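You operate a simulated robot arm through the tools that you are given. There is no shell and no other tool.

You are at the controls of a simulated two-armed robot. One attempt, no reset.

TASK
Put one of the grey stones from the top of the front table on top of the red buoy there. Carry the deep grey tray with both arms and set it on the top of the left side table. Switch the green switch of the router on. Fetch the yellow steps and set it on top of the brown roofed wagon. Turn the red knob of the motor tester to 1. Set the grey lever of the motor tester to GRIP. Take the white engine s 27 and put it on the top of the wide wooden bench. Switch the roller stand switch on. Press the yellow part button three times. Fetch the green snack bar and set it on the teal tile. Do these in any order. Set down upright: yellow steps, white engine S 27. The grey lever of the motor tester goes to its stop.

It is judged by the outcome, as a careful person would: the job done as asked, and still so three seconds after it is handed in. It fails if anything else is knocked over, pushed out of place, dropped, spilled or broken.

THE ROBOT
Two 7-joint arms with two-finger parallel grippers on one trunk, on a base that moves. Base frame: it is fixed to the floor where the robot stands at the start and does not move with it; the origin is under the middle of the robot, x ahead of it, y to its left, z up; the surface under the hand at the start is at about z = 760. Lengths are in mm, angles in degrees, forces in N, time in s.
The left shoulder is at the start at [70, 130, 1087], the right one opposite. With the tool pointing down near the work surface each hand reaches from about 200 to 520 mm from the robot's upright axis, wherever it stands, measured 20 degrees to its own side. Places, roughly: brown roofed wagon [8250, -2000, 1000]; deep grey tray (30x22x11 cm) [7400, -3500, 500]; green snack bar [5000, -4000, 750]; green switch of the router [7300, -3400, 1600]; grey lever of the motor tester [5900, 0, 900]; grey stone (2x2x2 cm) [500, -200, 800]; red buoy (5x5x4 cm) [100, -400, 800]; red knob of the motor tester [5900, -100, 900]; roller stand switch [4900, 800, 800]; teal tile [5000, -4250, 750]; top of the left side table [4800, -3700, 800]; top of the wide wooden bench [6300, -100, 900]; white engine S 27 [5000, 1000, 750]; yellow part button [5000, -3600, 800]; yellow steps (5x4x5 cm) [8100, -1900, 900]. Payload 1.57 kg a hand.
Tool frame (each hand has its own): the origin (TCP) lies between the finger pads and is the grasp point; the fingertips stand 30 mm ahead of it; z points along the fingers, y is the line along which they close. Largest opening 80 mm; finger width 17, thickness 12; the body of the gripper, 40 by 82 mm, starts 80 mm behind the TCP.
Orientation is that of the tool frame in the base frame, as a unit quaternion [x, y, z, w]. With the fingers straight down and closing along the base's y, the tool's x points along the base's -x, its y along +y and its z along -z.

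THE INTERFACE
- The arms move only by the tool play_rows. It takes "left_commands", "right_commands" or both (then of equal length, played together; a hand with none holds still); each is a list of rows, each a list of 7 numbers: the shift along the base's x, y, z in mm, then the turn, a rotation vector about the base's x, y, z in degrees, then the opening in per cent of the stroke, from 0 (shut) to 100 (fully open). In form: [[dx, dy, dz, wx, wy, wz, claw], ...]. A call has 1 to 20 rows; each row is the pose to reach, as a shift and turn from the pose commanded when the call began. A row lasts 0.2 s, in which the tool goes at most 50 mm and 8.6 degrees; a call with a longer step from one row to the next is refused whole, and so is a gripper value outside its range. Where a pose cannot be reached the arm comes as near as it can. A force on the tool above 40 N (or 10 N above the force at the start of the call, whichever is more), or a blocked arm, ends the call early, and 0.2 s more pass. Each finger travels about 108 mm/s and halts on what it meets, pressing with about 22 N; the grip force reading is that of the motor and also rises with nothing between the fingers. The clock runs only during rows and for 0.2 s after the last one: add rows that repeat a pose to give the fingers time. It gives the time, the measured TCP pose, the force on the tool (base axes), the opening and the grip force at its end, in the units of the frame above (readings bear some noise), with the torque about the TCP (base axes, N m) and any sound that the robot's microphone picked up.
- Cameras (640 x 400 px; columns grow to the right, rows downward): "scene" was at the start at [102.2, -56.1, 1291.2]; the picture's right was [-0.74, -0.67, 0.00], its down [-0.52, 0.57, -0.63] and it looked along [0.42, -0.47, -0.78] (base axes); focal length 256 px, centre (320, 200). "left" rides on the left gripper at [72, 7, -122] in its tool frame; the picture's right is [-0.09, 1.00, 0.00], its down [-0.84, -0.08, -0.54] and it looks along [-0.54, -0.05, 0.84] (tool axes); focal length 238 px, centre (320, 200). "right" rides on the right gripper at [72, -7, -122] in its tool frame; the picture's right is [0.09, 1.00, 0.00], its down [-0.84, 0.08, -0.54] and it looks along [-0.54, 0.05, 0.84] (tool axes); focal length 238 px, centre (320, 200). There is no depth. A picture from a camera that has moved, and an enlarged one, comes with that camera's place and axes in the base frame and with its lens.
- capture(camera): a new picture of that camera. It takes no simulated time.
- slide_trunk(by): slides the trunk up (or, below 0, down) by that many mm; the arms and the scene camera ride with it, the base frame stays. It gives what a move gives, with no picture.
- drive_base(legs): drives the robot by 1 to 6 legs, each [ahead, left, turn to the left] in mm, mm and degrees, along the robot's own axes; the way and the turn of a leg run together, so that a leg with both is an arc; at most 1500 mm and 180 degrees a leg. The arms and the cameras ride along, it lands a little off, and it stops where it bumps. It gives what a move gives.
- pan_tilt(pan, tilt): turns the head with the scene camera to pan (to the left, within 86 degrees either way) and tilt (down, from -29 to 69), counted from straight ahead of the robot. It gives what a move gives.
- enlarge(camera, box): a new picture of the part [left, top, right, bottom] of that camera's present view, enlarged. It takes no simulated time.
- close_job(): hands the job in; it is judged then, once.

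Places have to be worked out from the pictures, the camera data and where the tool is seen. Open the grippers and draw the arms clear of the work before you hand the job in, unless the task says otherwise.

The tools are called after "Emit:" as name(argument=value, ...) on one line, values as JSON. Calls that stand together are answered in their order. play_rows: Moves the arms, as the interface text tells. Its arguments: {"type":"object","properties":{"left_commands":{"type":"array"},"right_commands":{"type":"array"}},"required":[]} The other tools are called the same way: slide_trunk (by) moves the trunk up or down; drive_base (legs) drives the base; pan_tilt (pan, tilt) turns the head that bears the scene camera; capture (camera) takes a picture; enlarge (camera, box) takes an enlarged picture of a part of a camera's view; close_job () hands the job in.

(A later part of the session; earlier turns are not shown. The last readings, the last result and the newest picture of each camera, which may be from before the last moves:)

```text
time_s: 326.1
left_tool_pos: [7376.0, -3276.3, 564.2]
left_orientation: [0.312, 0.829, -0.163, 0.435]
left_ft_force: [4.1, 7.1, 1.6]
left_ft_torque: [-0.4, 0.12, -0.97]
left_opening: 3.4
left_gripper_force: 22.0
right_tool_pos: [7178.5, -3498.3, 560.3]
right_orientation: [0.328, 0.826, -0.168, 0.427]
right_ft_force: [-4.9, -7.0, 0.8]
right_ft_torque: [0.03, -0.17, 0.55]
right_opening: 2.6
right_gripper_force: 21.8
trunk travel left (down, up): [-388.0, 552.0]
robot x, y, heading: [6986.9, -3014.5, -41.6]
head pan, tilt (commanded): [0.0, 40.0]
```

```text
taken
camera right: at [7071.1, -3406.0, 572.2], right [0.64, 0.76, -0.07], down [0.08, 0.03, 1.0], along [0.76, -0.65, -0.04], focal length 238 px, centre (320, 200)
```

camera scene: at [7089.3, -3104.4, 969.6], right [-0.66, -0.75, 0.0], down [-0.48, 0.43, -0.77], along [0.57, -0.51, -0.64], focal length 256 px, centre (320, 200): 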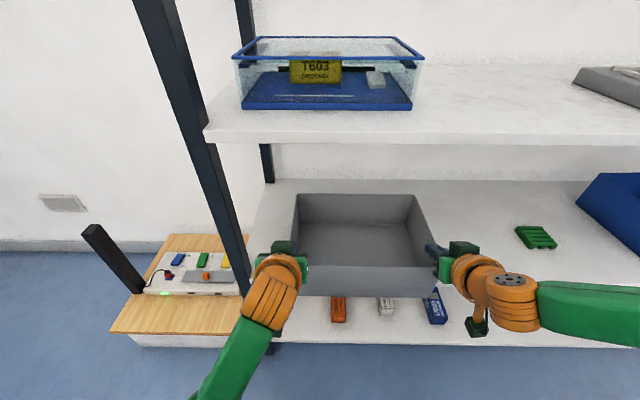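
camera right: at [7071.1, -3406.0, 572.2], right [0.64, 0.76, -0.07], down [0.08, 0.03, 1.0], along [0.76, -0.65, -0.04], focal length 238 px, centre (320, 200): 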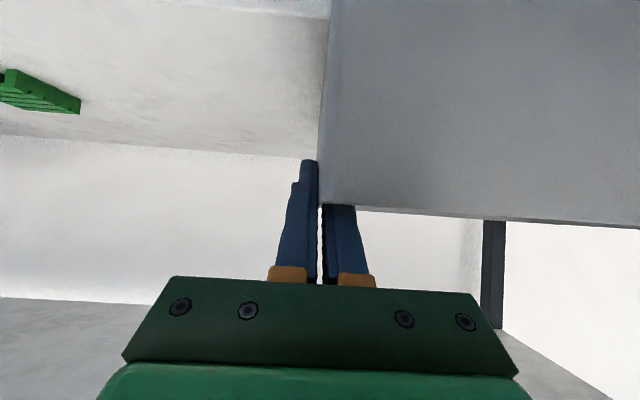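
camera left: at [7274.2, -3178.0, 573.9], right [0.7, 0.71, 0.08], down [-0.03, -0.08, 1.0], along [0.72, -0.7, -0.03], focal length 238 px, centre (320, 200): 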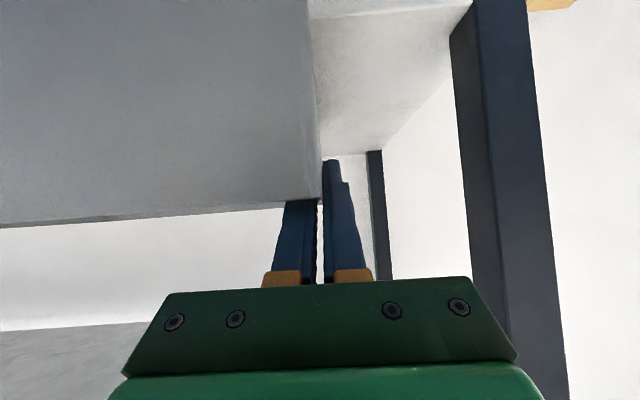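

The tray slid out with the hands; its front is now at N≈7637, centre ≈7743. I open both grippers and move forward 57 mm to regrip at the middle of its sides.

Emit:
play_rows(left_commands=[[0, 0, 0, 0, 0, 0, 20], [0, 0, 0, 0, 0, 0, 50], [0, 0, 0, 0, 0, 0, 80], [0, 0, 0, 0, 0, 0, 80]], right_commands=[[0, 0, 0, 0, 0, 0, 20], [0, 0, 0, 0, 0, 0, 50], [0, 0, 0, 0, 0, 0, 80], [0, 0, 0, 0, 0, 0, 80]])

Emit:
drive_base(legs=[[57, 0, 0]])

Emit:
capture(camera="scene")

Emit:
capture(camera="left")

Emit:
capture(camera="right")

```text
time_s: 327.1
left_tool_pos: [7376.5, -3277.2, 562.3]
left_orientation: [0.314, 0.829, -0.163, 0.434]
left_ft_force: [-0.8, -0.3, 0.1]
left_ft_torque: [-0.02, 0.01, 0.0]
left_opening: 64.2
left_gripper_force: 0.1
right_tool_pos: [7178.0, -3499.1, 560.1]
right_orientation: [0.327, 0.826, -0.167, 0.428]
right_ft_force: [-0.5, 0.5, 0.4]
right_ft_torque: [-0.01, 0.0, -0.01]
right_opening: 64.3
right_gripper_force: 0.1
trunk travel left (down, up): [-388.0, 552.0]
robot x, y, heading: [6988.1, -3015.5, -41.6]
head pan, tilt (commanded): [0.0, 40.0]
```

```text
time_s: 328.1
left_tool_pos: [7419.5, -3316.3, 562.0]
left_orientation: [0.313, 0.829, -0.162, 0.435]
left_ft_force: [0.4, -0.5, 0.1]
left_ft_torque: [-0.03, 0.0, -0.04]
left_opening: 63.9
left_gripper_force: 0.0
right_tool_pos: [7222.4, -3537.3, 561.0]
right_orientation: [0.327, 0.826, -0.166, 0.428]
right_ft_force: [-0.1, -0.1, 0.0]
right_ft_torque: [0.0, 0.0, 0.0]
right_opening: 63.9
right_gripper_force: 0.1
trunk travel left (down, up): [-388.0, 552.0]
robot x, y, heading: [7033.0, -3052.9, -41.6]
head pan, tilt (commanded): [0.0, 40.0]
```

```text
taken
camera scene: at [7133.5, -3143.7, 969.5], right [-0.66, -0.75, 0.0], down [-0.48, 0.43, -0.77], along [0.57, -0.51, -0.64], focal length 256 px, centre (320, 200)
```

scene: 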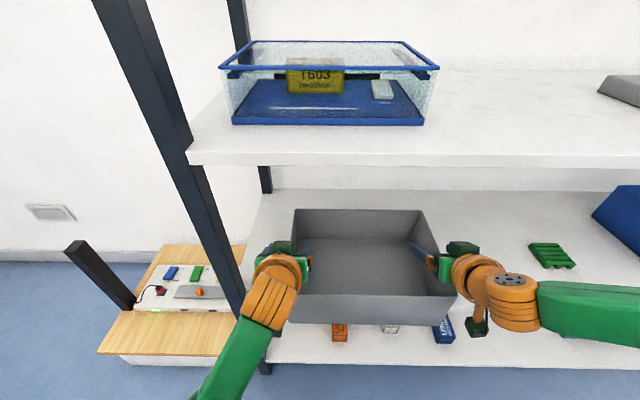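

```text
taken
camera left: at [7318.0, -3216.9, 573.5], right [0.7, 0.71, 0.08], down [-0.03, -0.08, 1.0], along [0.72, -0.7, -0.04], focal length 238 px, centre (320, 200)
```

left: 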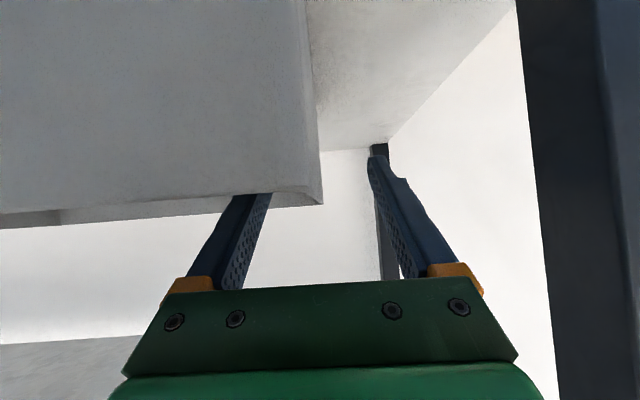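

```text
taken
camera right: at [7114.9, -3445.0, 571.7], right [0.64, 0.76, -0.07], down [0.08, 0.02, 1.0], along [0.76, -0.65, -0.04], focal length 238 px, centre (320, 200)
```

right: 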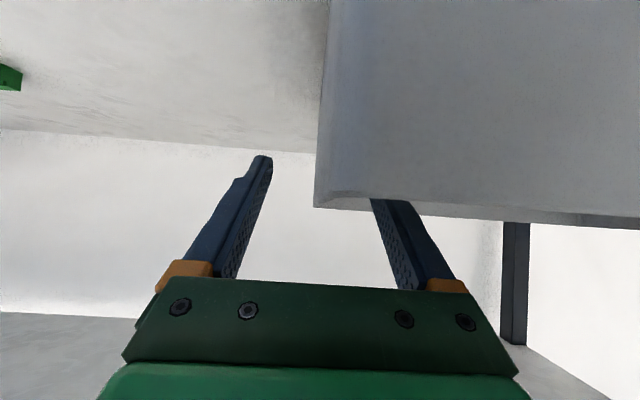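

Both TCPs are at the tray's middle (N≈7745). I lower 7 mm for a deeper bite and close both grippers.

Emit:
slide_trunk(by=-7)

Emit:
play_rows(left_commands=[[0, 0, 0, 0, 0, 0, 50], [0, 0, 0, 0, 0, 0, 25], [0, 0, 0, 0, 0, 0, 5], [0, 0, 0, 0, 0, 0, 0], [0, 0, 0, 0, 0, 0, 0]], right_commands=[[0, 0, 0, 0, 0, 0, 50], [0, 0, 0, 0, 0, 0, 25], [0, 0, 0, 0, 0, 0, 5], [0, 0, 0, 0, 0, 0, 0], [0, 0, 0, 0, 0, 0, 0]])

Emit:
slide_trunk(by=12)

Emit:
capture(camera="scene")

Emit:
capture(camera="left")

```text
time_s: 328.6
left_tool_pos: [7420.2, -3316.8, 556.3]
left_orientation: [0.312, 0.829, -0.161, 0.435]
left_ft_force: [0.3, 0.0, 0.5]
left_ft_torque: [0.0, 0.01, 0.02]
left_opening: 64.5
left_gripper_force: 0.0
right_tool_pos: [7222.2, -3536.7, 555.3]
right_orientation: [0.327, 0.826, -0.167, 0.428]
right_ft_force: [0.7, -0.2, -0.3]
right_ft_torque: [0.01, -0.04, 0.02]
right_opening: 63.8
right_gripper_force: 0.2
trunk travel left (down, up): [-381.0, 559.0]
robot x, y, heading: [7030.9, -3051.5, -41.6]
head pan, tilt (commanded): [0.0, 40.0]
```

```text
time_s: 329.9
left_tool_pos: [7419.0, -3315.5, 557.0]
left_orientation: [0.314, 0.828, -0.163, 0.434]
left_ft_force: [3.0, 4.9, 0.7]
left_ft_torque: [-0.42, 0.43, -1.34]
left_opening: 3.4
left_gripper_force: 21.9
right_tool_pos: [7222.1, -3537.9, 554.3]
right_orientation: [0.327, 0.826, -0.168, 0.428]
right_ft_force: [-3.5, -5.4, -0.4]
right_ft_torque: [0.28, -0.34, 1.14]
right_opening: 2.8
right_gripper_force: 22.3
trunk travel left (down, up): [-381.0, 559.0]
robot x, y, heading: [7029.9, -3055.3, -41.5]
head pan, tilt (commanded): [0.0, 40.0]
```

```text
time_s: 330.4
left_tool_pos: [7420.0, -3315.6, 568.8]
left_orientation: [0.312, 0.829, -0.162, 0.435]
left_ft_force: [3.2, 5.5, 0.0]
left_ft_torque: [-0.45, 0.41, -1.38]
left_opening: 3.7
left_gripper_force: 22.6
right_tool_pos: [7222.3, -3537.0, 566.4]
right_orientation: [0.327, 0.826, -0.166, 0.428]
right_ft_force: [-3.3, -6.0, -1.4]
right_ft_torque: [0.26, -0.28, 1.08]
right_opening: 2.9
right_gripper_force: 21.6
trunk travel left (down, up): [-393.0, 547.0]
robot x, y, heading: [7032.7, -3052.3, -41.5]
head pan, tilt (commanded): [0.0, 40.0]
```

```text
taken
camera scene: at [7133.4, -3143.7, 974.5], right [-0.66, -0.75, 0.0], down [-0.48, 0.43, -0.77], along [0.57, -0.51, -0.64], focal length 256 px, centre (320, 200)
```

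scene: 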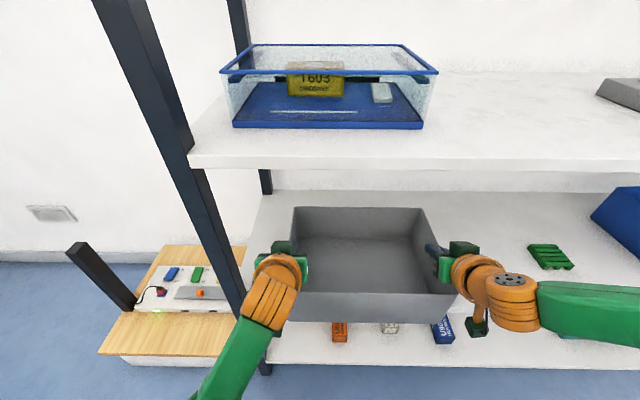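

```text
taken
camera left: at [7318.0, -3216.9, 578.6], right [0.7, 0.71, 0.08], down [-0.03, -0.08, 1.0], along [0.72, -0.69, -0.04], focal length 238 px, centre (320, 200)
```

left: 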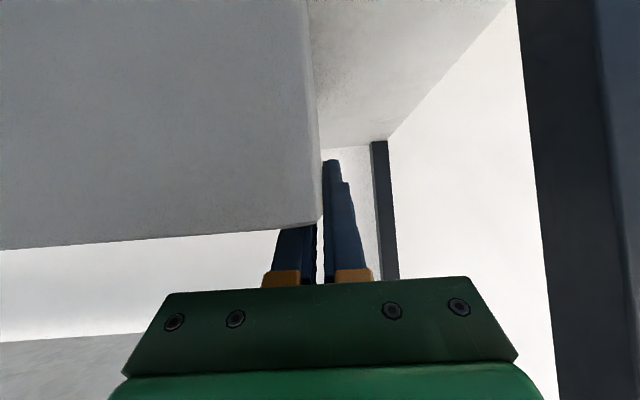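

The readings changed little; I enlarge to see whether the tray is really off the board and level.

Emit:
enlarge(camera="scene", box=[230, 180, 490, 350])

Emit:
enlarge(camera="right", box=[250, 0, 640, 260])

```text
2.35 times, centred on (360, 265) of scene
camera zoom: at [7133.4, -3143.7, 974.5], right [-0.66, -0.75, 0.0], down [-0.48, 0.43, -0.77], along [0.57, -0.51, -0.64], focal length 601 px, centre (226, 47)
```

zoom: 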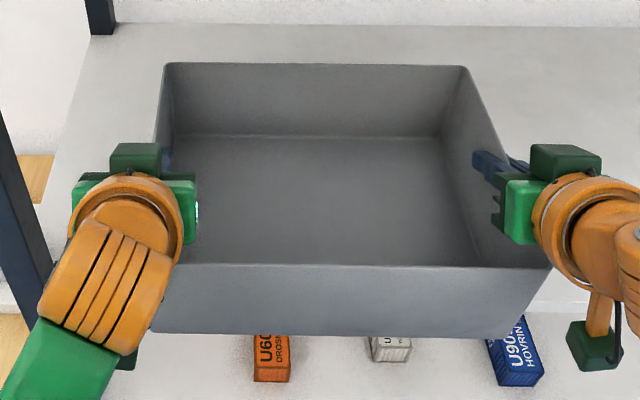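

```text
1.54 times, centred on (445, 130) of right
camera zoom: at [7114.8, -3445.0, 576.8], right [0.64, 0.76, -0.07], down [0.08, 0.02, 1.0], along [0.76, -0.65, -0.04], focal length 367 px, centre (128, 308)
```

zoom: 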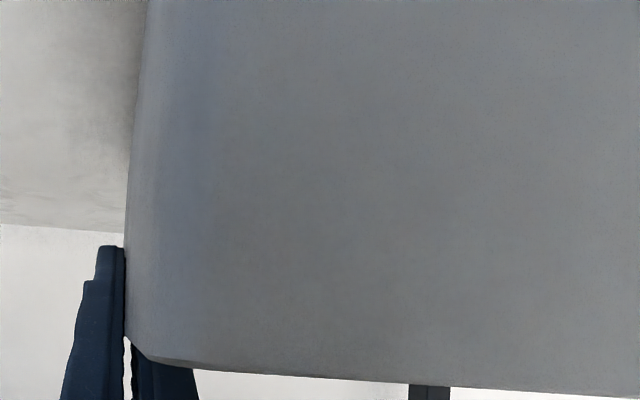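

I lift a further 25 mm with the trunk and compare the force readings.

Emit:
slide_trunk(by=25)

Emit:
capture(camera="scene")

Emit:
capture(camera="left")

Emit:
capture(camera="right")

```text
time_s: 331.2
left_tool_pos: [7421.0, -3315.4, 593.6]
left_orientation: [0.313, 0.828, -0.163, 0.435]
left_ft_force: [4.5, 7.2, 0.5]
left_ft_torque: [-0.43, 0.43, -1.39]
left_opening: 3.5
left_gripper_force: 22.1
right_tool_pos: [7222.3, -3538.2, 590.3]
right_orientation: [0.327, 0.826, -0.166, 0.428]
right_ft_force: [-5.1, -7.8, -1.4]
right_ft_torque: [0.31, -0.25, 1.12]
right_opening: 2.7
right_gripper_force: 21.8
trunk travel left (down, up): [-418.0, 522.0]
robot x, y, heading: [7029.9, -3057.0, -41.6]
head pan, tilt (commanded): [0.0, 40.0]
```

```text
taken
camera scene: at [7133.4, -3143.7, 999.6], right [-0.66, -0.75, 0.0], down [-0.48, 0.43, -0.77], along [0.57, -0.51, -0.64], focal length 256 px, centre (320, 200)
```

scene: 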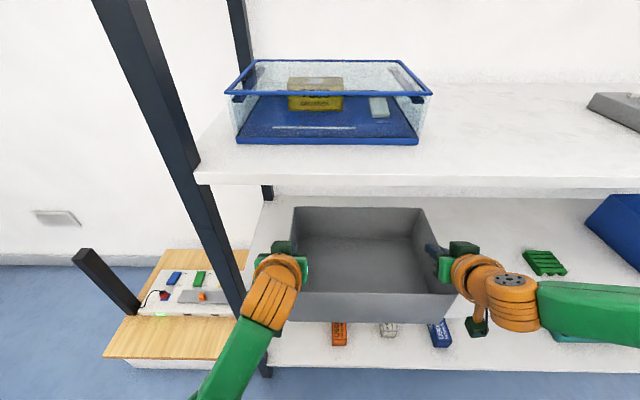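

```text
taken
camera left: at [7318.0, -3216.9, 603.6], right [0.7, 0.71, 0.08], down [-0.03, -0.08, 1.0], along [0.72, -0.69, -0.04], focal length 238 px, centre (320, 200)
```

left: 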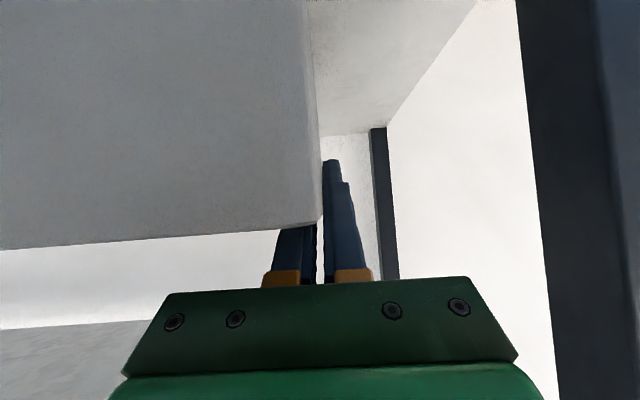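

```text
taken
camera right: at [7114.8, -3445.1, 601.8], right [0.64, 0.76, -0.07], down [0.08, 0.03, 1.0], along [0.76, -0.65, -0.04], focal length 238 px, centre (320, 200)
```

right: 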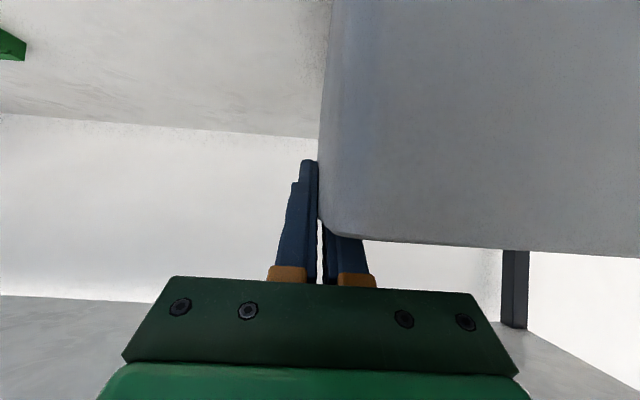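

The tray moves rigidly with the hands. I back out of the shelf by 350 mm and then raise the trunk 390 mm so the tray is carried above table height.

Emit:
drive_base(legs=[[-350, 0, 0]])

Emit:
slide_trunk(by=390)

Emit:
capture(camera="scene")

```text
time_s: 333.4
left_tool_pos: [7164.2, -3086.3, 593.7]
left_orientation: [0.311, 0.829, -0.162, 0.435]
left_ft_force: [7.0, 9.0, -0.4]
left_ft_torque: [-0.46, 0.4, -1.38]
left_opening: 3.6
left_gripper_force: 21.9
right_tool_pos: [6967.2, -3310.1, 590.8]
right_orientation: [0.325, 0.826, -0.165, 0.429]
right_ft_force: [-6.6, -8.5, -1.7]
right_ft_torque: [0.3, -0.25, 1.13]
right_opening: 2.7
right_gripper_force: 22.1
trunk travel left (down, up): [-418.0, 522.0]
robot x, y, heading: [6775.0, -2824.3, -41.5]
head pan, tilt (commanded): [0.0, 40.0]
```

```text
time_s: 337.1
left_tool_pos: [7163.7, -3086.3, 983.6]
left_orientation: [0.31, 0.83, -0.161, 0.436]
left_ft_force: [3.3, 4.7, -0.3]
left_ft_torque: [-0.44, 0.41, -1.36]
left_opening: 3.4
left_gripper_force: 21.8
right_tool_pos: [6966.1, -3309.6, 980.9]
right_orientation: [0.327, 0.826, -0.167, 0.428]
right_ft_force: [-3.1, -4.6, -2.1]
right_ft_torque: [0.31, -0.25, 1.05]
right_opening: 2.8
right_gripper_force: 22.1
trunk travel left (down, up): [-808.0, 132.0]
robot x, y, heading: [6776.5, -2822.9, -41.2]
head pan, tilt (commanded): [0.0, 40.0]
```

```text
taken
camera scene: at [6876.4, -2915.8, 1389.5], right [-0.66, -0.75, 0.0], down [-0.48, 0.43, -0.77], along [0.57, -0.51, -0.64], focal length 256 px, centre (320, 200)
```

scene: 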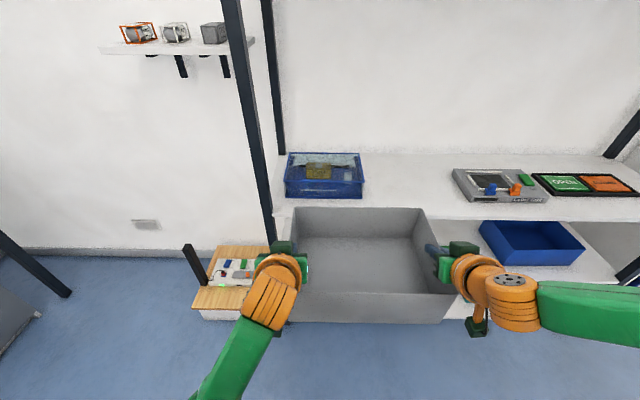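

The tray is out and high. I look to the right (toward -E) to plan the way to the left side table.

Emit:
pan_tilt(pan=-60, tilt=25)

Emit:
capture(camera="scene")

Emit:
pan_tilt(pan=-86, tilt=30)

Emit:
capture(camera="scene")

```text
time_s: 338.4
left_tool_pos: [7163.7, -3086.7, 982.5]
left_orientation: [0.311, 0.83, -0.161, 0.435]
left_ft_force: [3.2, 5.1, 0.1]
left_ft_torque: [-0.46, 0.4, -1.4]
left_opening: 3.4
left_gripper_force: 22.1
right_tool_pos: [6966.4, -3308.6, 981.4]
right_orientation: [0.326, 0.826, -0.167, 0.428]
right_ft_force: [-3.3, -5.3, -1.6]
right_ft_torque: [0.28, -0.28, 1.08]
right_opening: 3.0
right_gripper_force: 21.8
trunk travel left (down, up): [-808.0, 132.0]
robot x, y, heading: [6772.4, -2828.2, -41.2]
head pan, tilt (commanded): [-60.0, 25.0]
```

```text
taken
camera scene: at [6794.5, -2949.9, 1412.8], right [-0.98, 0.2, 0.0], down [0.08, 0.41, -0.91], along [-0.18, -0.89, -0.42], focal length 256 px, centre (320, 200)
```

scene: 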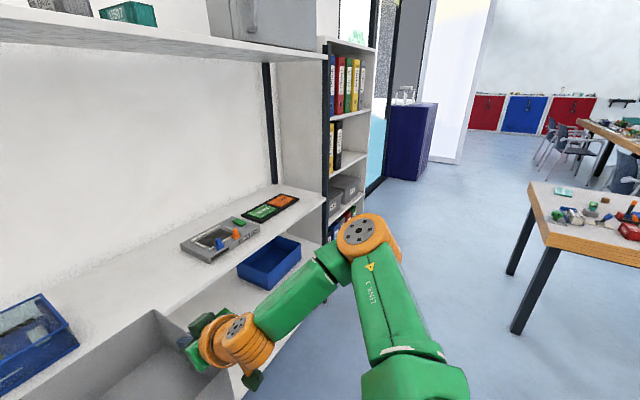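

```text
time_s: 339.4
left_tool_pos: [7163.1, -3086.3, 984.5]
left_orientation: [0.31, 0.83, -0.161, 0.435]
left_ft_force: [3.3, 6.1, 0.0]
left_ft_torque: [-0.43, 0.41, -1.36]
left_opening: 3.5
left_gripper_force: 21.6
right_tool_pos: [6967.8, -3310.0, 980.8]
right_orientation: [0.326, 0.826, -0.166, 0.428]
right_ft_force: [-2.5, -4.4, -1.4]
right_ft_torque: [0.31, -0.27, 1.14]
right_opening: 2.9
right_gripper_force: 22.0
trunk travel left (down, up): [-808.0, 132.0]
robot x, y, heading: [6775.5, -2823.8, -41.3]
head pan, tilt (commanded): [-85.9, 30.0]
```

```text
taken
camera scene: at [6757.8, -2931.5, 1404.9], right [-0.8, 0.61, 0.0], down [0.3, 0.4, -0.87], along [-0.52, -0.69, -0.5], focal length 256 px, centre (320, 200)
```

scene: 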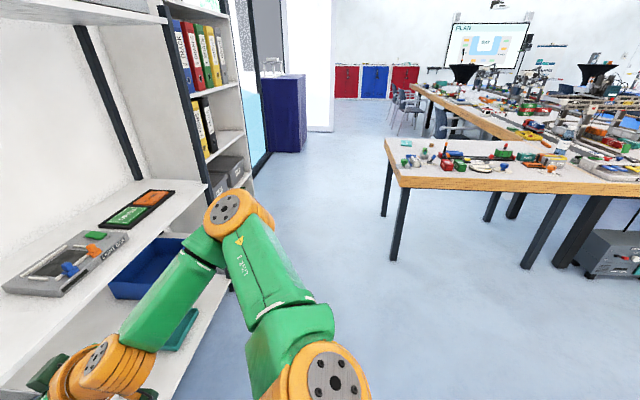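

The left side table's outer edge is at E≈1019 and its end at N≈6640. I turn right by 90° to face it (enough clearance around) and move ahead for a closer look at free space on it.

Emit:
drive_base(legs=[[0, 0, -90.5], [550, 0, 0]])

Emit:
pan_tilt(pan=0, tilt=25)

Emit:
capture(camera="scene")

Emit:
pan_tilt(pan=40, tilt=25)

Emit:
capture(camera="scene")

```text
time_s: 346.4
left_tool_pos: [6146.0, -3622.6, 983.6]
left_orientation: [0.807, 0.365, -0.422, 0.193]
left_ft_force: [5.8, -3.1, 0.0]
left_ft_torque: [0.41, 0.47, -1.34]
left_opening: 3.2
left_gripper_force: 21.8
right_tool_pos: [5923.7, -3424.8, 981.5]
right_orientation: [0.816, 0.351, -0.421, 0.184]
right_ft_force: [-5.4, 3.9, -0.5]
right_ft_torque: [-0.29, -0.31, 1.13]
right_opening: 2.9
right_gripper_force: 22.4
trunk travel left (down, up): [-808.0, 132.0]
robot x, y, heading: [6404.6, -3234.0, -132.0]
head pan, tilt (commanded): [-85.9, 30.0]
```

```text
time_s: 347.9
left_tool_pos: [6144.6, -3622.6, 983.8]
left_orientation: [0.807, 0.365, -0.422, 0.193]
left_ft_force: [3.8, -2.3, 0.3]
left_ft_torque: [0.47, 0.41, -1.36]
left_opening: 3.7
left_gripper_force: 22.0
right_tool_pos: [5923.5, -3424.1, 980.4]
right_orientation: [0.816, 0.351, -0.421, 0.184]
right_ft_force: [-3.8, 2.3, -1.2]
right_ft_torque: [-0.29, -0.29, 1.12]
right_opening: 3.1
right_gripper_force: 22.5
trunk travel left (down, up): [-808.0, 132.0]
robot x, y, heading: [6409.3, -3235.8, -131.9]
head pan, tilt (commanded): [0.0, 25.0]
```

```text
taken
camera scene: at [6313.7, -3341.4, 1412.8], right [-0.75, 0.67, 0.0], down [0.28, 0.32, -0.91], along [-0.6, -0.68, -0.42], focal length 256 px, centre (320, 200)
```

scene: 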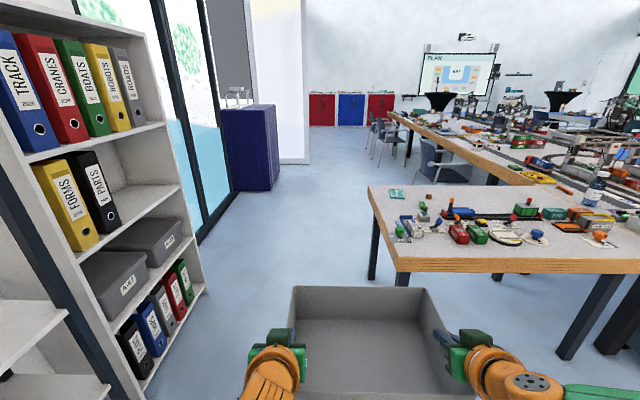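

```text
time_s: 349.0
left_tool_pos: [6145.1, -3623.1, 983.7]
left_orientation: [0.808, 0.364, -0.422, 0.193]
left_ft_force: [3.5, -2.4, -0.3]
left_ft_torque: [0.43, 0.42, -1.36]
left_opening: 3.4
left_gripper_force: 22.0
right_tool_pos: [5924.1, -3425.3, 981.7]
right_orientation: [0.816, 0.351, -0.421, 0.185]
right_ft_force: [-4.2, 2.7, -1.9]
right_ft_torque: [-0.29, -0.29, 1.1]
right_opening: 2.8
right_gripper_force: 22.0
trunk travel left (down, up): [-808.0, 132.0]
robot x, y, heading: [6407.3, -3234.7, -131.9]
head pan, tilt (commanded): [40.0, 25.0]
```

```text
taken
camera scene: at [6372.1, -3364.8, 1412.8], right [-1.0, 0.03, 0.0], down [0.01, 0.42, -0.91], along [-0.03, -0.91, -0.42], focal length 256 px, centre (320, 200)
```

scene: 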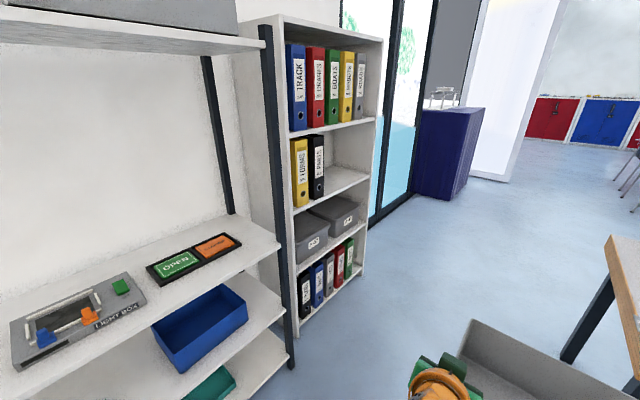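

I enlarge the table to find a free 30×22 cm patch and to see the teal tile, the snack bar and the button.

Emit:
pan_tilt(pan=-15, tilt=25)

Emit:
capture(camera="scene")

Emit:
enlarge(camera="scene", box=[200, 160, 420, 290])

Emit:
enlarge(camera="scene", box=[400, 140, 640, 300])

```text
time_s: 350.3
left_tool_pos: [6144.8, -3622.0, 983.4]
left_orientation: [0.807, 0.365, -0.422, 0.193]
left_ft_force: [3.5, -1.5, -0.6]
left_ft_torque: [0.42, 0.39, -1.41]
left_opening: 3.2
left_gripper_force: 22.6
right_tool_pos: [5923.2, -3426.2, 980.0]
right_orientation: [0.816, 0.35, -0.422, 0.183]
right_ft_force: [-4.4, 2.4, -1.2]
right_ft_torque: [-0.31, -0.33, 1.15]
right_opening: 2.7
right_gripper_force: 22.3
trunk travel left (down, up): [-808.0, 132.0]
robot x, y, heading: [6408.7, -3233.6, -131.7]
head pan, tilt (commanded): [-15.0, 25.0]
```

```text
taken
camera scene: at [6298.1, -3323.4, 1412.8], right [-0.55, 0.84, 0.0], down [0.35, 0.23, -0.91], along [-0.76, -0.5, -0.42], focal length 256 px, centre (320, 200)
```

scene: 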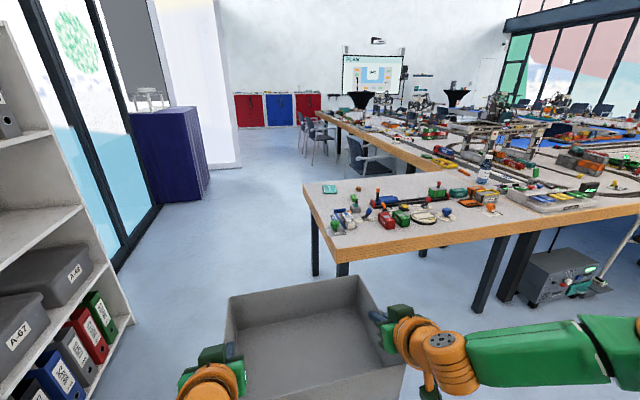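

```text
2.91 times, centred on (310, 225) of scene
camera zoom: at [6298.1, -3323.4, 1412.8], right [-0.55, 0.84, 0.0], down [0.35, 0.23, -0.91], along [-0.76, -0.5, -0.42], focal length 743 px, centre (349, 127)
```

zoom: 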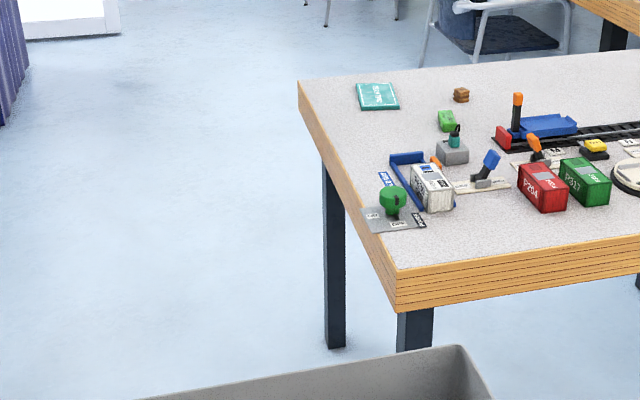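

```text
2.50 times, centred on (520, 220) of scene
camera zoom: at [6298.1, -3323.4, 1412.8], right [-0.55, 0.84, 0.0], down [0.35, 0.23, -0.91], along [-0.76, -0.5, -0.42], focal length 639 px, centre (-180, 150)
```

zoom: 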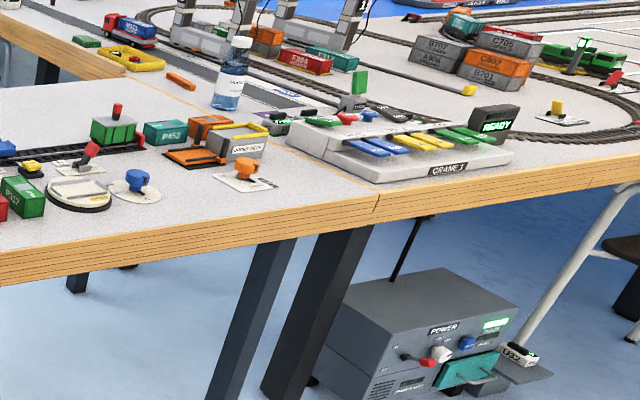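

The near strip of that table is only ~100 mm free, so I need a better overview. I raise the trunk further, then move ahead 150 mm and sidestep right 650 mm along the table's long side to look at it from above.

Emit:
slide_trunk(by=125)

Emit:
drive_base(legs=[[150, 0, 0], [0, -650, 0]])

Emit:
pan_tilt(pan=0, tilt=25)

Emit:
capture(camera="scene")

Emit:
enlarge(camera="scene", box=[120, 130, 440, 280])

```text
time_s: 351.8
left_tool_pos: [6144.7, -3623.2, 1107.6]
left_orientation: [0.808, 0.364, -0.422, 0.191]
left_ft_force: [4.6, -3.5, 0.1]
left_ft_torque: [0.42, 0.42, -1.39]
left_opening: 3.5
left_gripper_force: 21.9
right_tool_pos: [5923.7, -3424.4, 1104.9]
right_orientation: [0.816, 0.35, -0.422, 0.183]
right_ft_force: [-5.0, 3.0, -1.5]
right_ft_torque: [-0.31, -0.33, 1.1]
right_opening: 2.6
right_gripper_force: 21.6
trunk travel left (down, up): [-933.0, 7.0]
robot x, y, heading: [6405.9, -3235.4, -132.0]
head pan, tilt (commanded): [-15.0, 25.0]
```

```text
time_s: 356.4
left_tool_pos: [5567.9, -3306.9, 1108.6]
left_orientation: [0.806, 0.368, -0.422, 0.194]
left_ft_force: [4.0, -3.2, 0.0]
left_ft_torque: [0.41, 0.44, -1.37]
left_opening: 3.9
left_gripper_force: 21.9
right_tool_pos: [5346.5, -3109.9, 1106.2]
right_orientation: [0.814, 0.354, -0.42, 0.185]
right_ft_force: [-3.8, 1.8, -1.8]
right_ft_torque: [-0.27, -0.32, 1.16]
right_opening: 2.8
right_gripper_force: 22.1
trunk travel left (down, up): [-933.0, 7.0]
robot x, y, heading: [5830.9, -2913.5, -131.2]
head pan, tilt (commanded): [-15.0, 25.0]
```

```text
time_s: 357.1
left_tool_pos: [5567.4, -3306.0, 1108.4]
left_orientation: [0.806, 0.367, -0.422, 0.193]
left_ft_force: [2.4, -3.3, -1.0]
left_ft_torque: [0.44, 0.43, -1.36]
left_opening: 3.1
left_gripper_force: 22.2
right_tool_pos: [5345.2, -3108.5, 1105.6]
right_orientation: [0.815, 0.354, -0.42, 0.185]
right_ft_force: [-5.0, 2.8, -1.4]
right_ft_torque: [-0.28, -0.32, 1.13]
right_opening: 3.0
right_gripper_force: 21.9
trunk travel left (down, up): [-933.0, 7.0]
robot x, y, heading: [5826.1, -2915.8, -131.5]
head pan, tilt (commanded): [0.0, 25.0]
```

```text
taken
camera scene: at [5734.1, -3022.6, 1537.8], right [-0.75, 0.66, 0.0], down [0.28, 0.32, -0.91], along [-0.6, -0.68, -0.42], focal length 256 px, centre (320, 200)
```

scene: 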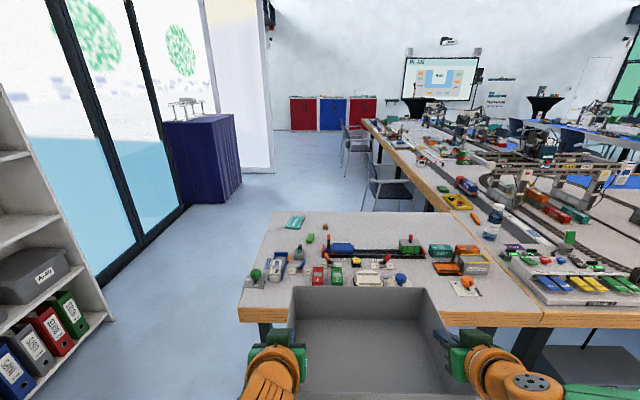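

```text
2.00 times, centred on (280, 205) of scene
camera zoom: at [5734.1, -3022.6, 1537.8], right [-0.75, 0.66, 0.0], down [0.28, 0.32, -0.91], along [-0.6, -0.68, -0.42], focal length 511 px, centre (400, 190)
```

zoom: 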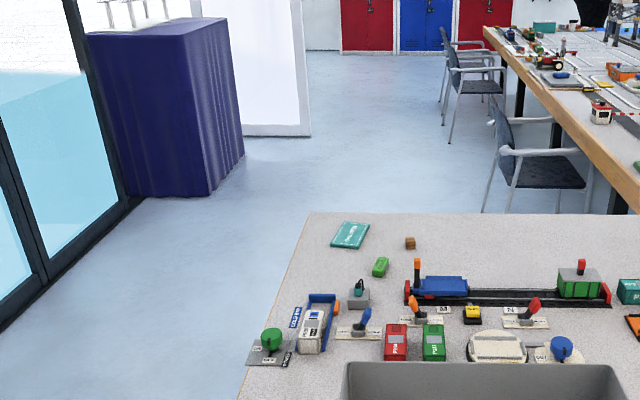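

The far part of this table (E≈60–450, N≈5650–6230) is free — best reached from its other long side. I go around the table's N end: sidestep left 780 mm, ahead 2 m, then look.

Emit:
drive_base(legs=[[0, 780, 0], [1000, 0, 0], [1000, 0, 0]])

Emit:
capture(camera="scene")

Emit:
pan_tilt(pan=-75, tilt=30)

Emit:
capture(camera="scene")

```text
time_s: 370.9
left_tool_pos: [4915.9, -5367.5, 1109.0]
left_orientation: [0.797, 0.387, -0.417, 0.204]
left_ft_force: [3.4, -2.7, 0.7]
left_ft_torque: [0.37, 0.48, -1.36]
left_opening: 3.5
left_gripper_force: 22.0
right_tool_pos: [4681.6, -5181.3, 1106.1]
right_orientation: [0.805, 0.375, -0.416, 0.197]
right_ft_force: [-4.5, 2.4, -0.7]
right_ft_torque: [-0.29, -0.36, 1.19]
right_opening: 3.2
right_gripper_force: 21.8
trunk travel left (down, up): [-933.0, 7.0]
robot x, y, heading: [5153.6, -4964.5, -128.4]
head pan, tilt (commanded): [0.0, 25.0]
```

```text
taken
camera scene: at [5067.2, -5075.0, 1538.0], right [-0.78, 0.62, 0.0], down [0.26, 0.33, -0.91], along [-0.56, -0.71, -0.42], focal length 256 px, centre (320, 200)
```

scene: 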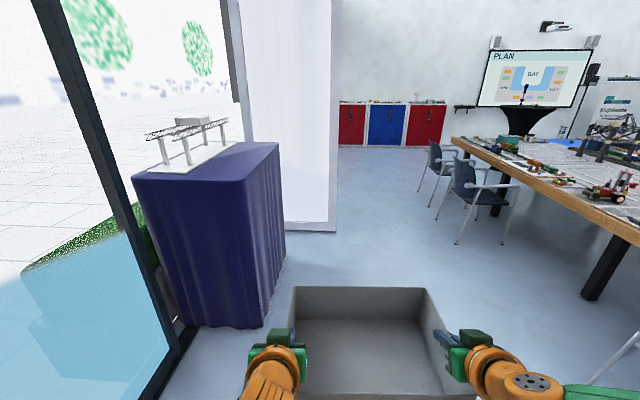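

```text
time_s: 372.3
left_tool_pos: [4913.6, -5368.0, 1109.0]
left_orientation: [0.796, 0.388, -0.416, 0.205]
left_ft_force: [4.2, -2.8, -0.8]
left_ft_torque: [0.44, 0.43, -1.34]
left_opening: 3.5
left_gripper_force: 21.4
right_tool_pos: [4681.0, -5183.1, 1106.1]
right_orientation: [0.805, 0.374, -0.416, 0.196]
right_ft_force: [-3.4, 1.6, -1.2]
right_ft_torque: [-0.26, -0.35, 1.17]
right_opening: 3.1
right_gripper_force: 21.7
trunk travel left (down, up): [-933.0, 7.0]
robot x, y, heading: [5155.3, -4962.3, -128.2]
head pan, tilt (commanded): [-75.0, 30.0]
```

```text
taken
camera scene: at [5040.5, -4968.1, 1529.9], right [0.4, 0.92, 0.0], down [0.46, -0.2, -0.87], along [-0.8, 0.34, -0.5], focal length 256 px, centre (320, 200)
```

scene: 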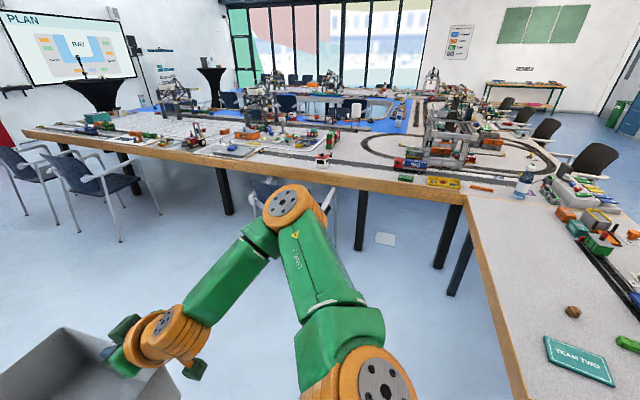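

I'm past the table's end; the free area (E≈49–480, N≈5600–6250) is clear. I turn left 176° to face the table side (+E), with enough room to the windows.

Emit:
drive_base(legs=[[0, 0, 90], [0, 0, 86.5]])

Emit:
pan_tilt(pan=35, tilt=30)

Emit:
capture(camera="scene")

Emit:
pan_tilt(pan=80, tilt=35)

Emit:
capture(camera="scene")

```text
time_s: 380.3
left_tool_pos: [5413.8, -4573.7, 1107.6]
left_orientation: [-0.369, 0.805, 0.195, 0.421]
left_ft_force: [-3.7, 2.1, -1.1]
left_ft_torque: [-0.44, -0.44, -1.36]
left_opening: 3.4
left_gripper_force: 22.0
right_tool_pos: [5637.4, -4769.2, 1106.4]
right_orientation: [-0.356, 0.814, 0.187, 0.42]
right_ft_force: [4.3, -2.1, -1.2]
right_ft_torque: [0.34, 0.33, 1.18]
right_opening: 3.2
right_gripper_force: 22.2
trunk travel left (down, up): [-933.0, 7.0]
robot x, y, heading: [5149.0, -4966.7, 48.8]
head pan, tilt (commanded): [-75.0, 30.0]
```

```text
time_s: 382.1
left_tool_pos: [5411.2, -4574.3, 1108.3]
left_orientation: [-0.368, 0.806, 0.194, 0.422]
left_ft_force: [-4.3, 2.1, 0.6]
left_ft_torque: [-0.44, -0.44, -1.4]
left_opening: 3.3
left_gripper_force: 22.0
right_tool_pos: [5635.6, -4768.5, 1104.8]
right_orientation: [-0.355, 0.814, 0.186, 0.42]
right_ft_force: [4.0, -1.6, -1.4]
right_ft_torque: [0.3, 0.37, 1.18]
right_opening: 2.7
right_gripper_force: 22.3
trunk travel left (down, up): [-933.0, 7.0]
robot x, y, heading: [5150.9, -4963.1, 48.8]
head pan, tilt (commanded): [35.0, 30.0]
```

```text
taken
camera scene: at [5198.3, -4836.3, 1529.9], right [0.99, -0.11, 0.0], down [-0.05, -0.5, -0.87], along [0.09, 0.86, -0.5], focal length 256 px, centre (320, 200)
```

scene: 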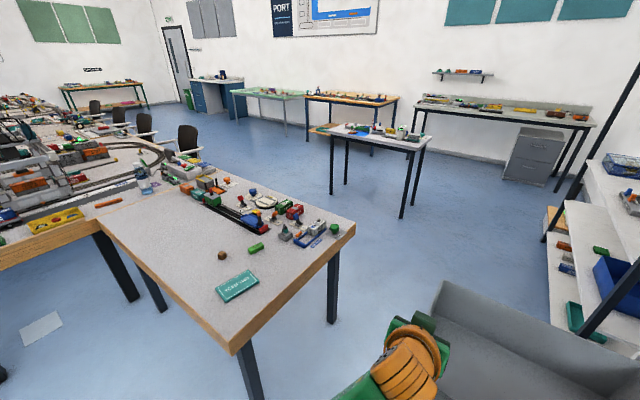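

```text
time_s: 383.3
left_tool_pos: [5412.2, -4573.8, 1108.9]
left_orientation: [-0.369, 0.805, 0.195, 0.421]
left_ft_force: [-4.0, 3.4, -0.1]
left_ft_torque: [-0.42, -0.5, -1.34]
left_opening: 3.6
left_gripper_force: 21.5
right_tool_pos: [5637.0, -4769.6, 1106.6]
right_orientation: [-0.355, 0.814, 0.186, 0.42]
right_ft_force: [4.3, -2.7, -1.8]
right_ft_torque: [0.34, 0.43, 1.16]
right_opening: 2.9
right_gripper_force: 22.1
trunk travel left (down, up): [-933.0, 7.0]
robot x, y, heading: [5156.0, -4964.8, 48.9]
head pan, tilt (commanded): [80.0, 35.0]
```

```text
taken
camera scene: at [5133.4, -4857.7, 1522.1], right [0.78, 0.63, 0.0], down [0.36, -0.45, -0.82], along [-0.51, 0.64, -0.57], focal length 256 px, centre (320, 200)
```

scene: 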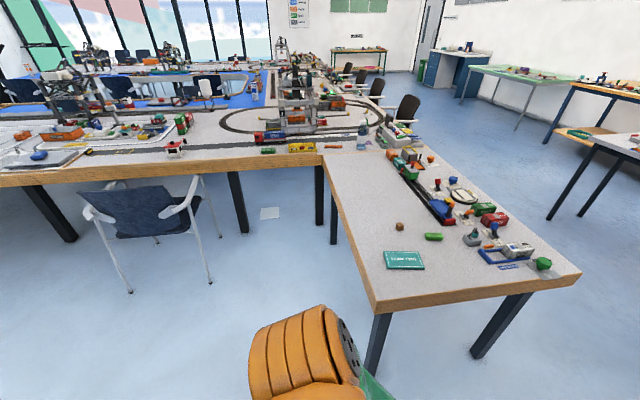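

The lane on this side is free (the chair is at E≲-740). I sidestep left 1215 mm along the table with the tray carried high above it.

Emit:
drive_base(legs=[[0, 0, -0.6], [0, 1215, 0]])

Emit:
pan_tilt(pan=0, tilt=45)

Emit:
capture(camera="scene")

Emit:
pan_tilt(pan=40, tilt=45)

Emit:
capture(camera="scene")

```text
time_s: 389.9
left_tool_pos: [4455.2, -3752.7, 1107.7]
left_orientation: [-0.378, 0.801, 0.2, 0.419]
left_ft_force: [-4.0, 2.6, -0.2]
left_ft_torque: [-0.37, -0.46, -1.36]
left_opening: 3.4
left_gripper_force: 22.1
right_tool_pos: [4684.6, -3944.3, 1106.2]
right_orientation: [-0.365, 0.809, 0.191, 0.418]
right_ft_force: [4.7, -2.5, -1.2]
right_ft_torque: [0.34, 0.34, 1.19]
right_opening: 2.9
right_gripper_force: 21.9
trunk travel left (down, up): [-933.0, 7.0]
robot x, y, heading: [4206.0, -4151.5, 50.2]
head pan, tilt (commanded): [80.0, 35.0]
```

```text
time_s: 391.4
left_tool_pos: [4455.1, -3751.6, 1108.2]
left_orientation: [-0.378, 0.801, 0.2, 0.419]
left_ft_force: [-4.1, 3.0, -0.3]
left_ft_torque: [-0.4, -0.46, -1.35]
left_opening: 3.5
left_gripper_force: 21.9
right_tool_pos: [4682.7, -3941.7, 1106.4]
right_orientation: [-0.366, 0.809, 0.191, 0.419]
right_ft_force: [3.3, -2.7, -0.8]
right_ft_torque: [0.35, 0.35, 1.15]
right_opening: 3.0
right_gripper_force: 22.1
trunk travel left (down, up): [-933.0, 7.0]
robot x, y, heading: [4204.9, -4147.6, 50.5]
head pan, tilt (commanded): [0.0, 45.0]
```

```text
taken
camera scene: at [4291.3, -4047.2, 1507.3], right [0.77, -0.64, 0.0], down [-0.45, -0.54, -0.71], along [0.45, 0.54, -0.71], focal length 256 px, centre (320, 200)
```

scene: 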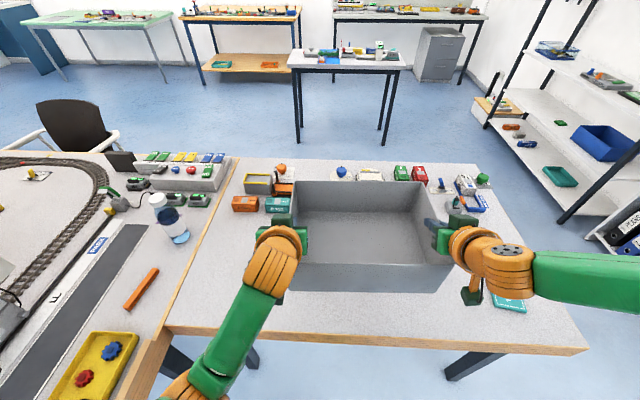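

```text
time_s: 392.5
left_tool_pos: [4454.7, -3752.1, 1109.0]
left_orientation: [-0.378, 0.801, 0.199, 0.419]
left_ft_force: [-3.0, 1.7, 0.7]
left_ft_torque: [-0.39, -0.49, -1.34]
left_opening: 3.5
left_gripper_force: 22.0
right_tool_pos: [4683.4, -3942.4, 1106.3]
right_orientation: [-0.366, 0.809, 0.192, 0.417]
right_ft_force: [4.3, -2.0, -0.8]
right_ft_torque: [0.34, 0.33, 1.21]
right_opening: 2.8
right_gripper_force: 21.7
trunk travel left (down, up): [-933.0, 7.0]
robot x, y, heading: [4208.5, -4147.6, 50.5]
head pan, tilt (commanded): [40.0, 45.0]
```

```text
taken
camera scene: at [4239.2, -4028.7, 1507.3], right [1.0, 0.0, 0.0], down [0.0, -0.71, -0.71], along [0.0, 0.71, -0.71], focal length 256 px, centre (320, 200)
```

scene: 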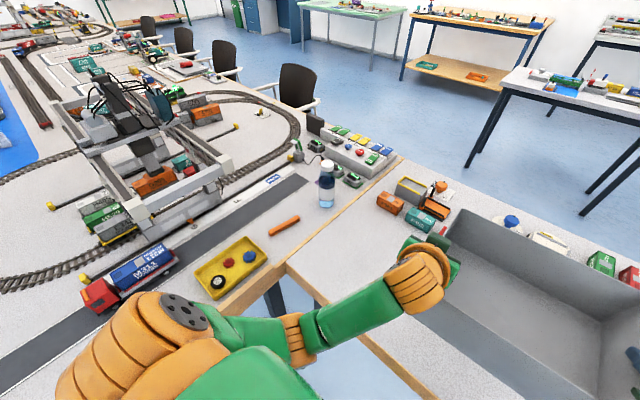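

The tray is over the free area; its centre is at E≈168, so I go 80 mm further ahead, then start lowering with the trunk.

Emit:
drive_base(legs=[[82, 0, 0]])

Emit:
slide_trunk(by=-200)

Emit:
pan_tilt(pan=0, tilt=45)

Emit:
capture(camera="scene")

Emit:
capture(camera="left")

Emit:
capture(camera="right")

```text
time_s: 393.6
left_tool_pos: [4502.9, -3696.1, 1111.7]
left_orientation: [-0.378, 0.8, 0.201, 0.422]
left_ft_force: [-4.4, 2.8, 0.4]
left_ft_torque: [-0.41, -0.47, -1.35]
left_opening: 3.4
left_gripper_force: 21.7
right_tool_pos: [4730.8, -3886.5, 1108.0]
right_orientation: [-0.364, 0.808, 0.193, 0.42]
right_ft_force: [3.6, -2.6, -1.0]
right_ft_torque: [0.3, 0.35, 1.19]
right_opening: 2.7
right_gripper_force: 21.8
trunk travel left (down, up): [-933.0, 7.0]
robot x, y, heading: [4259.3, -4089.2, 50.2]
head pan, tilt (commanded): [40.0, 45.0]
```

```text
time_s: 395.7
left_tool_pos: [4507.1, -3690.0, 907.4]
left_orientation: [-0.378, 0.801, 0.2, 0.419]
left_ft_force: [-4.4, 2.7, -0.1]
left_ft_torque: [-0.39, -0.46, -1.38]
left_opening: 3.4
left_gripper_force: 22.4
right_tool_pos: [4734.7, -3879.8, 905.6]
right_orientation: [-0.364, 0.81, 0.19, 0.418]
right_ft_force: [4.2, -2.0, -1.6]
right_ft_torque: [0.32, 0.4, 1.2]
right_opening: 2.7
right_gripper_force: 21.6
trunk travel left (down, up): [-733.0, 207.0]
robot x, y, heading: [4258.6, -4086.7, 50.4]
head pan, tilt (commanded): [40.0, 45.0]
```

```text
time_s: 396.8
left_tool_pos: [4507.1, -3690.4, 908.4]
left_orientation: [-0.378, 0.801, 0.2, 0.419]
left_ft_force: [-4.2, 3.3, -1.5]
left_ft_torque: [-0.42, -0.47, -1.39]
left_opening: 3.6
left_gripper_force: 22.0
right_tool_pos: [4735.3, -3880.0, 906.2]
right_orientation: [-0.366, 0.809, 0.192, 0.418]
right_ft_force: [3.6, -2.8, -1.4]
right_ft_torque: [0.32, 0.38, 1.2]
right_opening: 3.0
right_gripper_force: 21.9
trunk travel left (down, up): [-733.0, 207.0]
robot x, y, heading: [4258.9, -4087.6, 50.3]
head pan, tilt (commanded): [0.0, 45.0]
```

```text
taken
camera scene: at [4343.1, -3985.0, 1307.3], right [0.77, -0.64, 0.0], down [-0.45, -0.54, -0.71], along [0.45, 0.54, -0.71], focal length 256 px, centre (320, 200)
```

scene: 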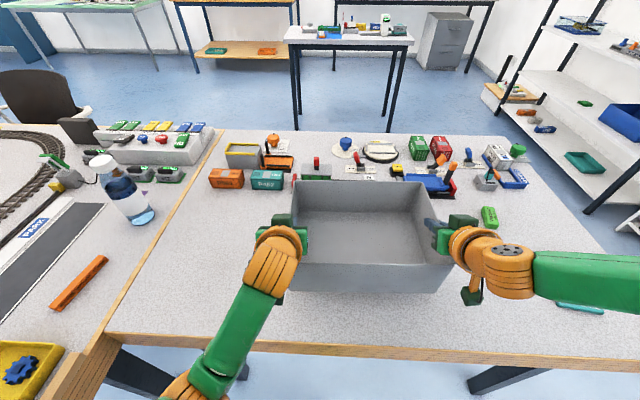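

```text
taken
camera left: at [4412.8, -3794.1, 918.6], right [-0.74, 0.67, 0.08], down [0.08, -0.03, 1.0], along [0.67, 0.74, -0.04], focal length 238 px, centre (320, 200)
```

left: 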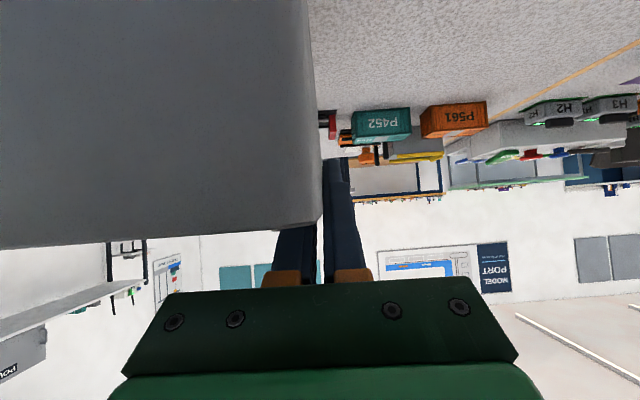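

```text
taken
camera right: at [4647.6, -3989.9, 916.8], right [-0.78, 0.62, -0.07], down [-0.03, 0.08, 1.0], along [0.62, 0.78, -0.04], focal length 238 px, centre (320, 200)
```

right: 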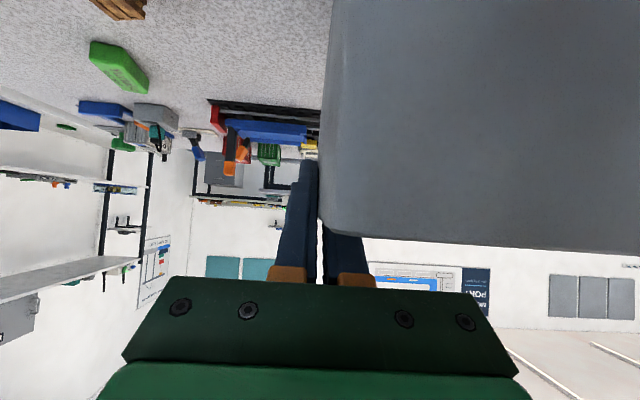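

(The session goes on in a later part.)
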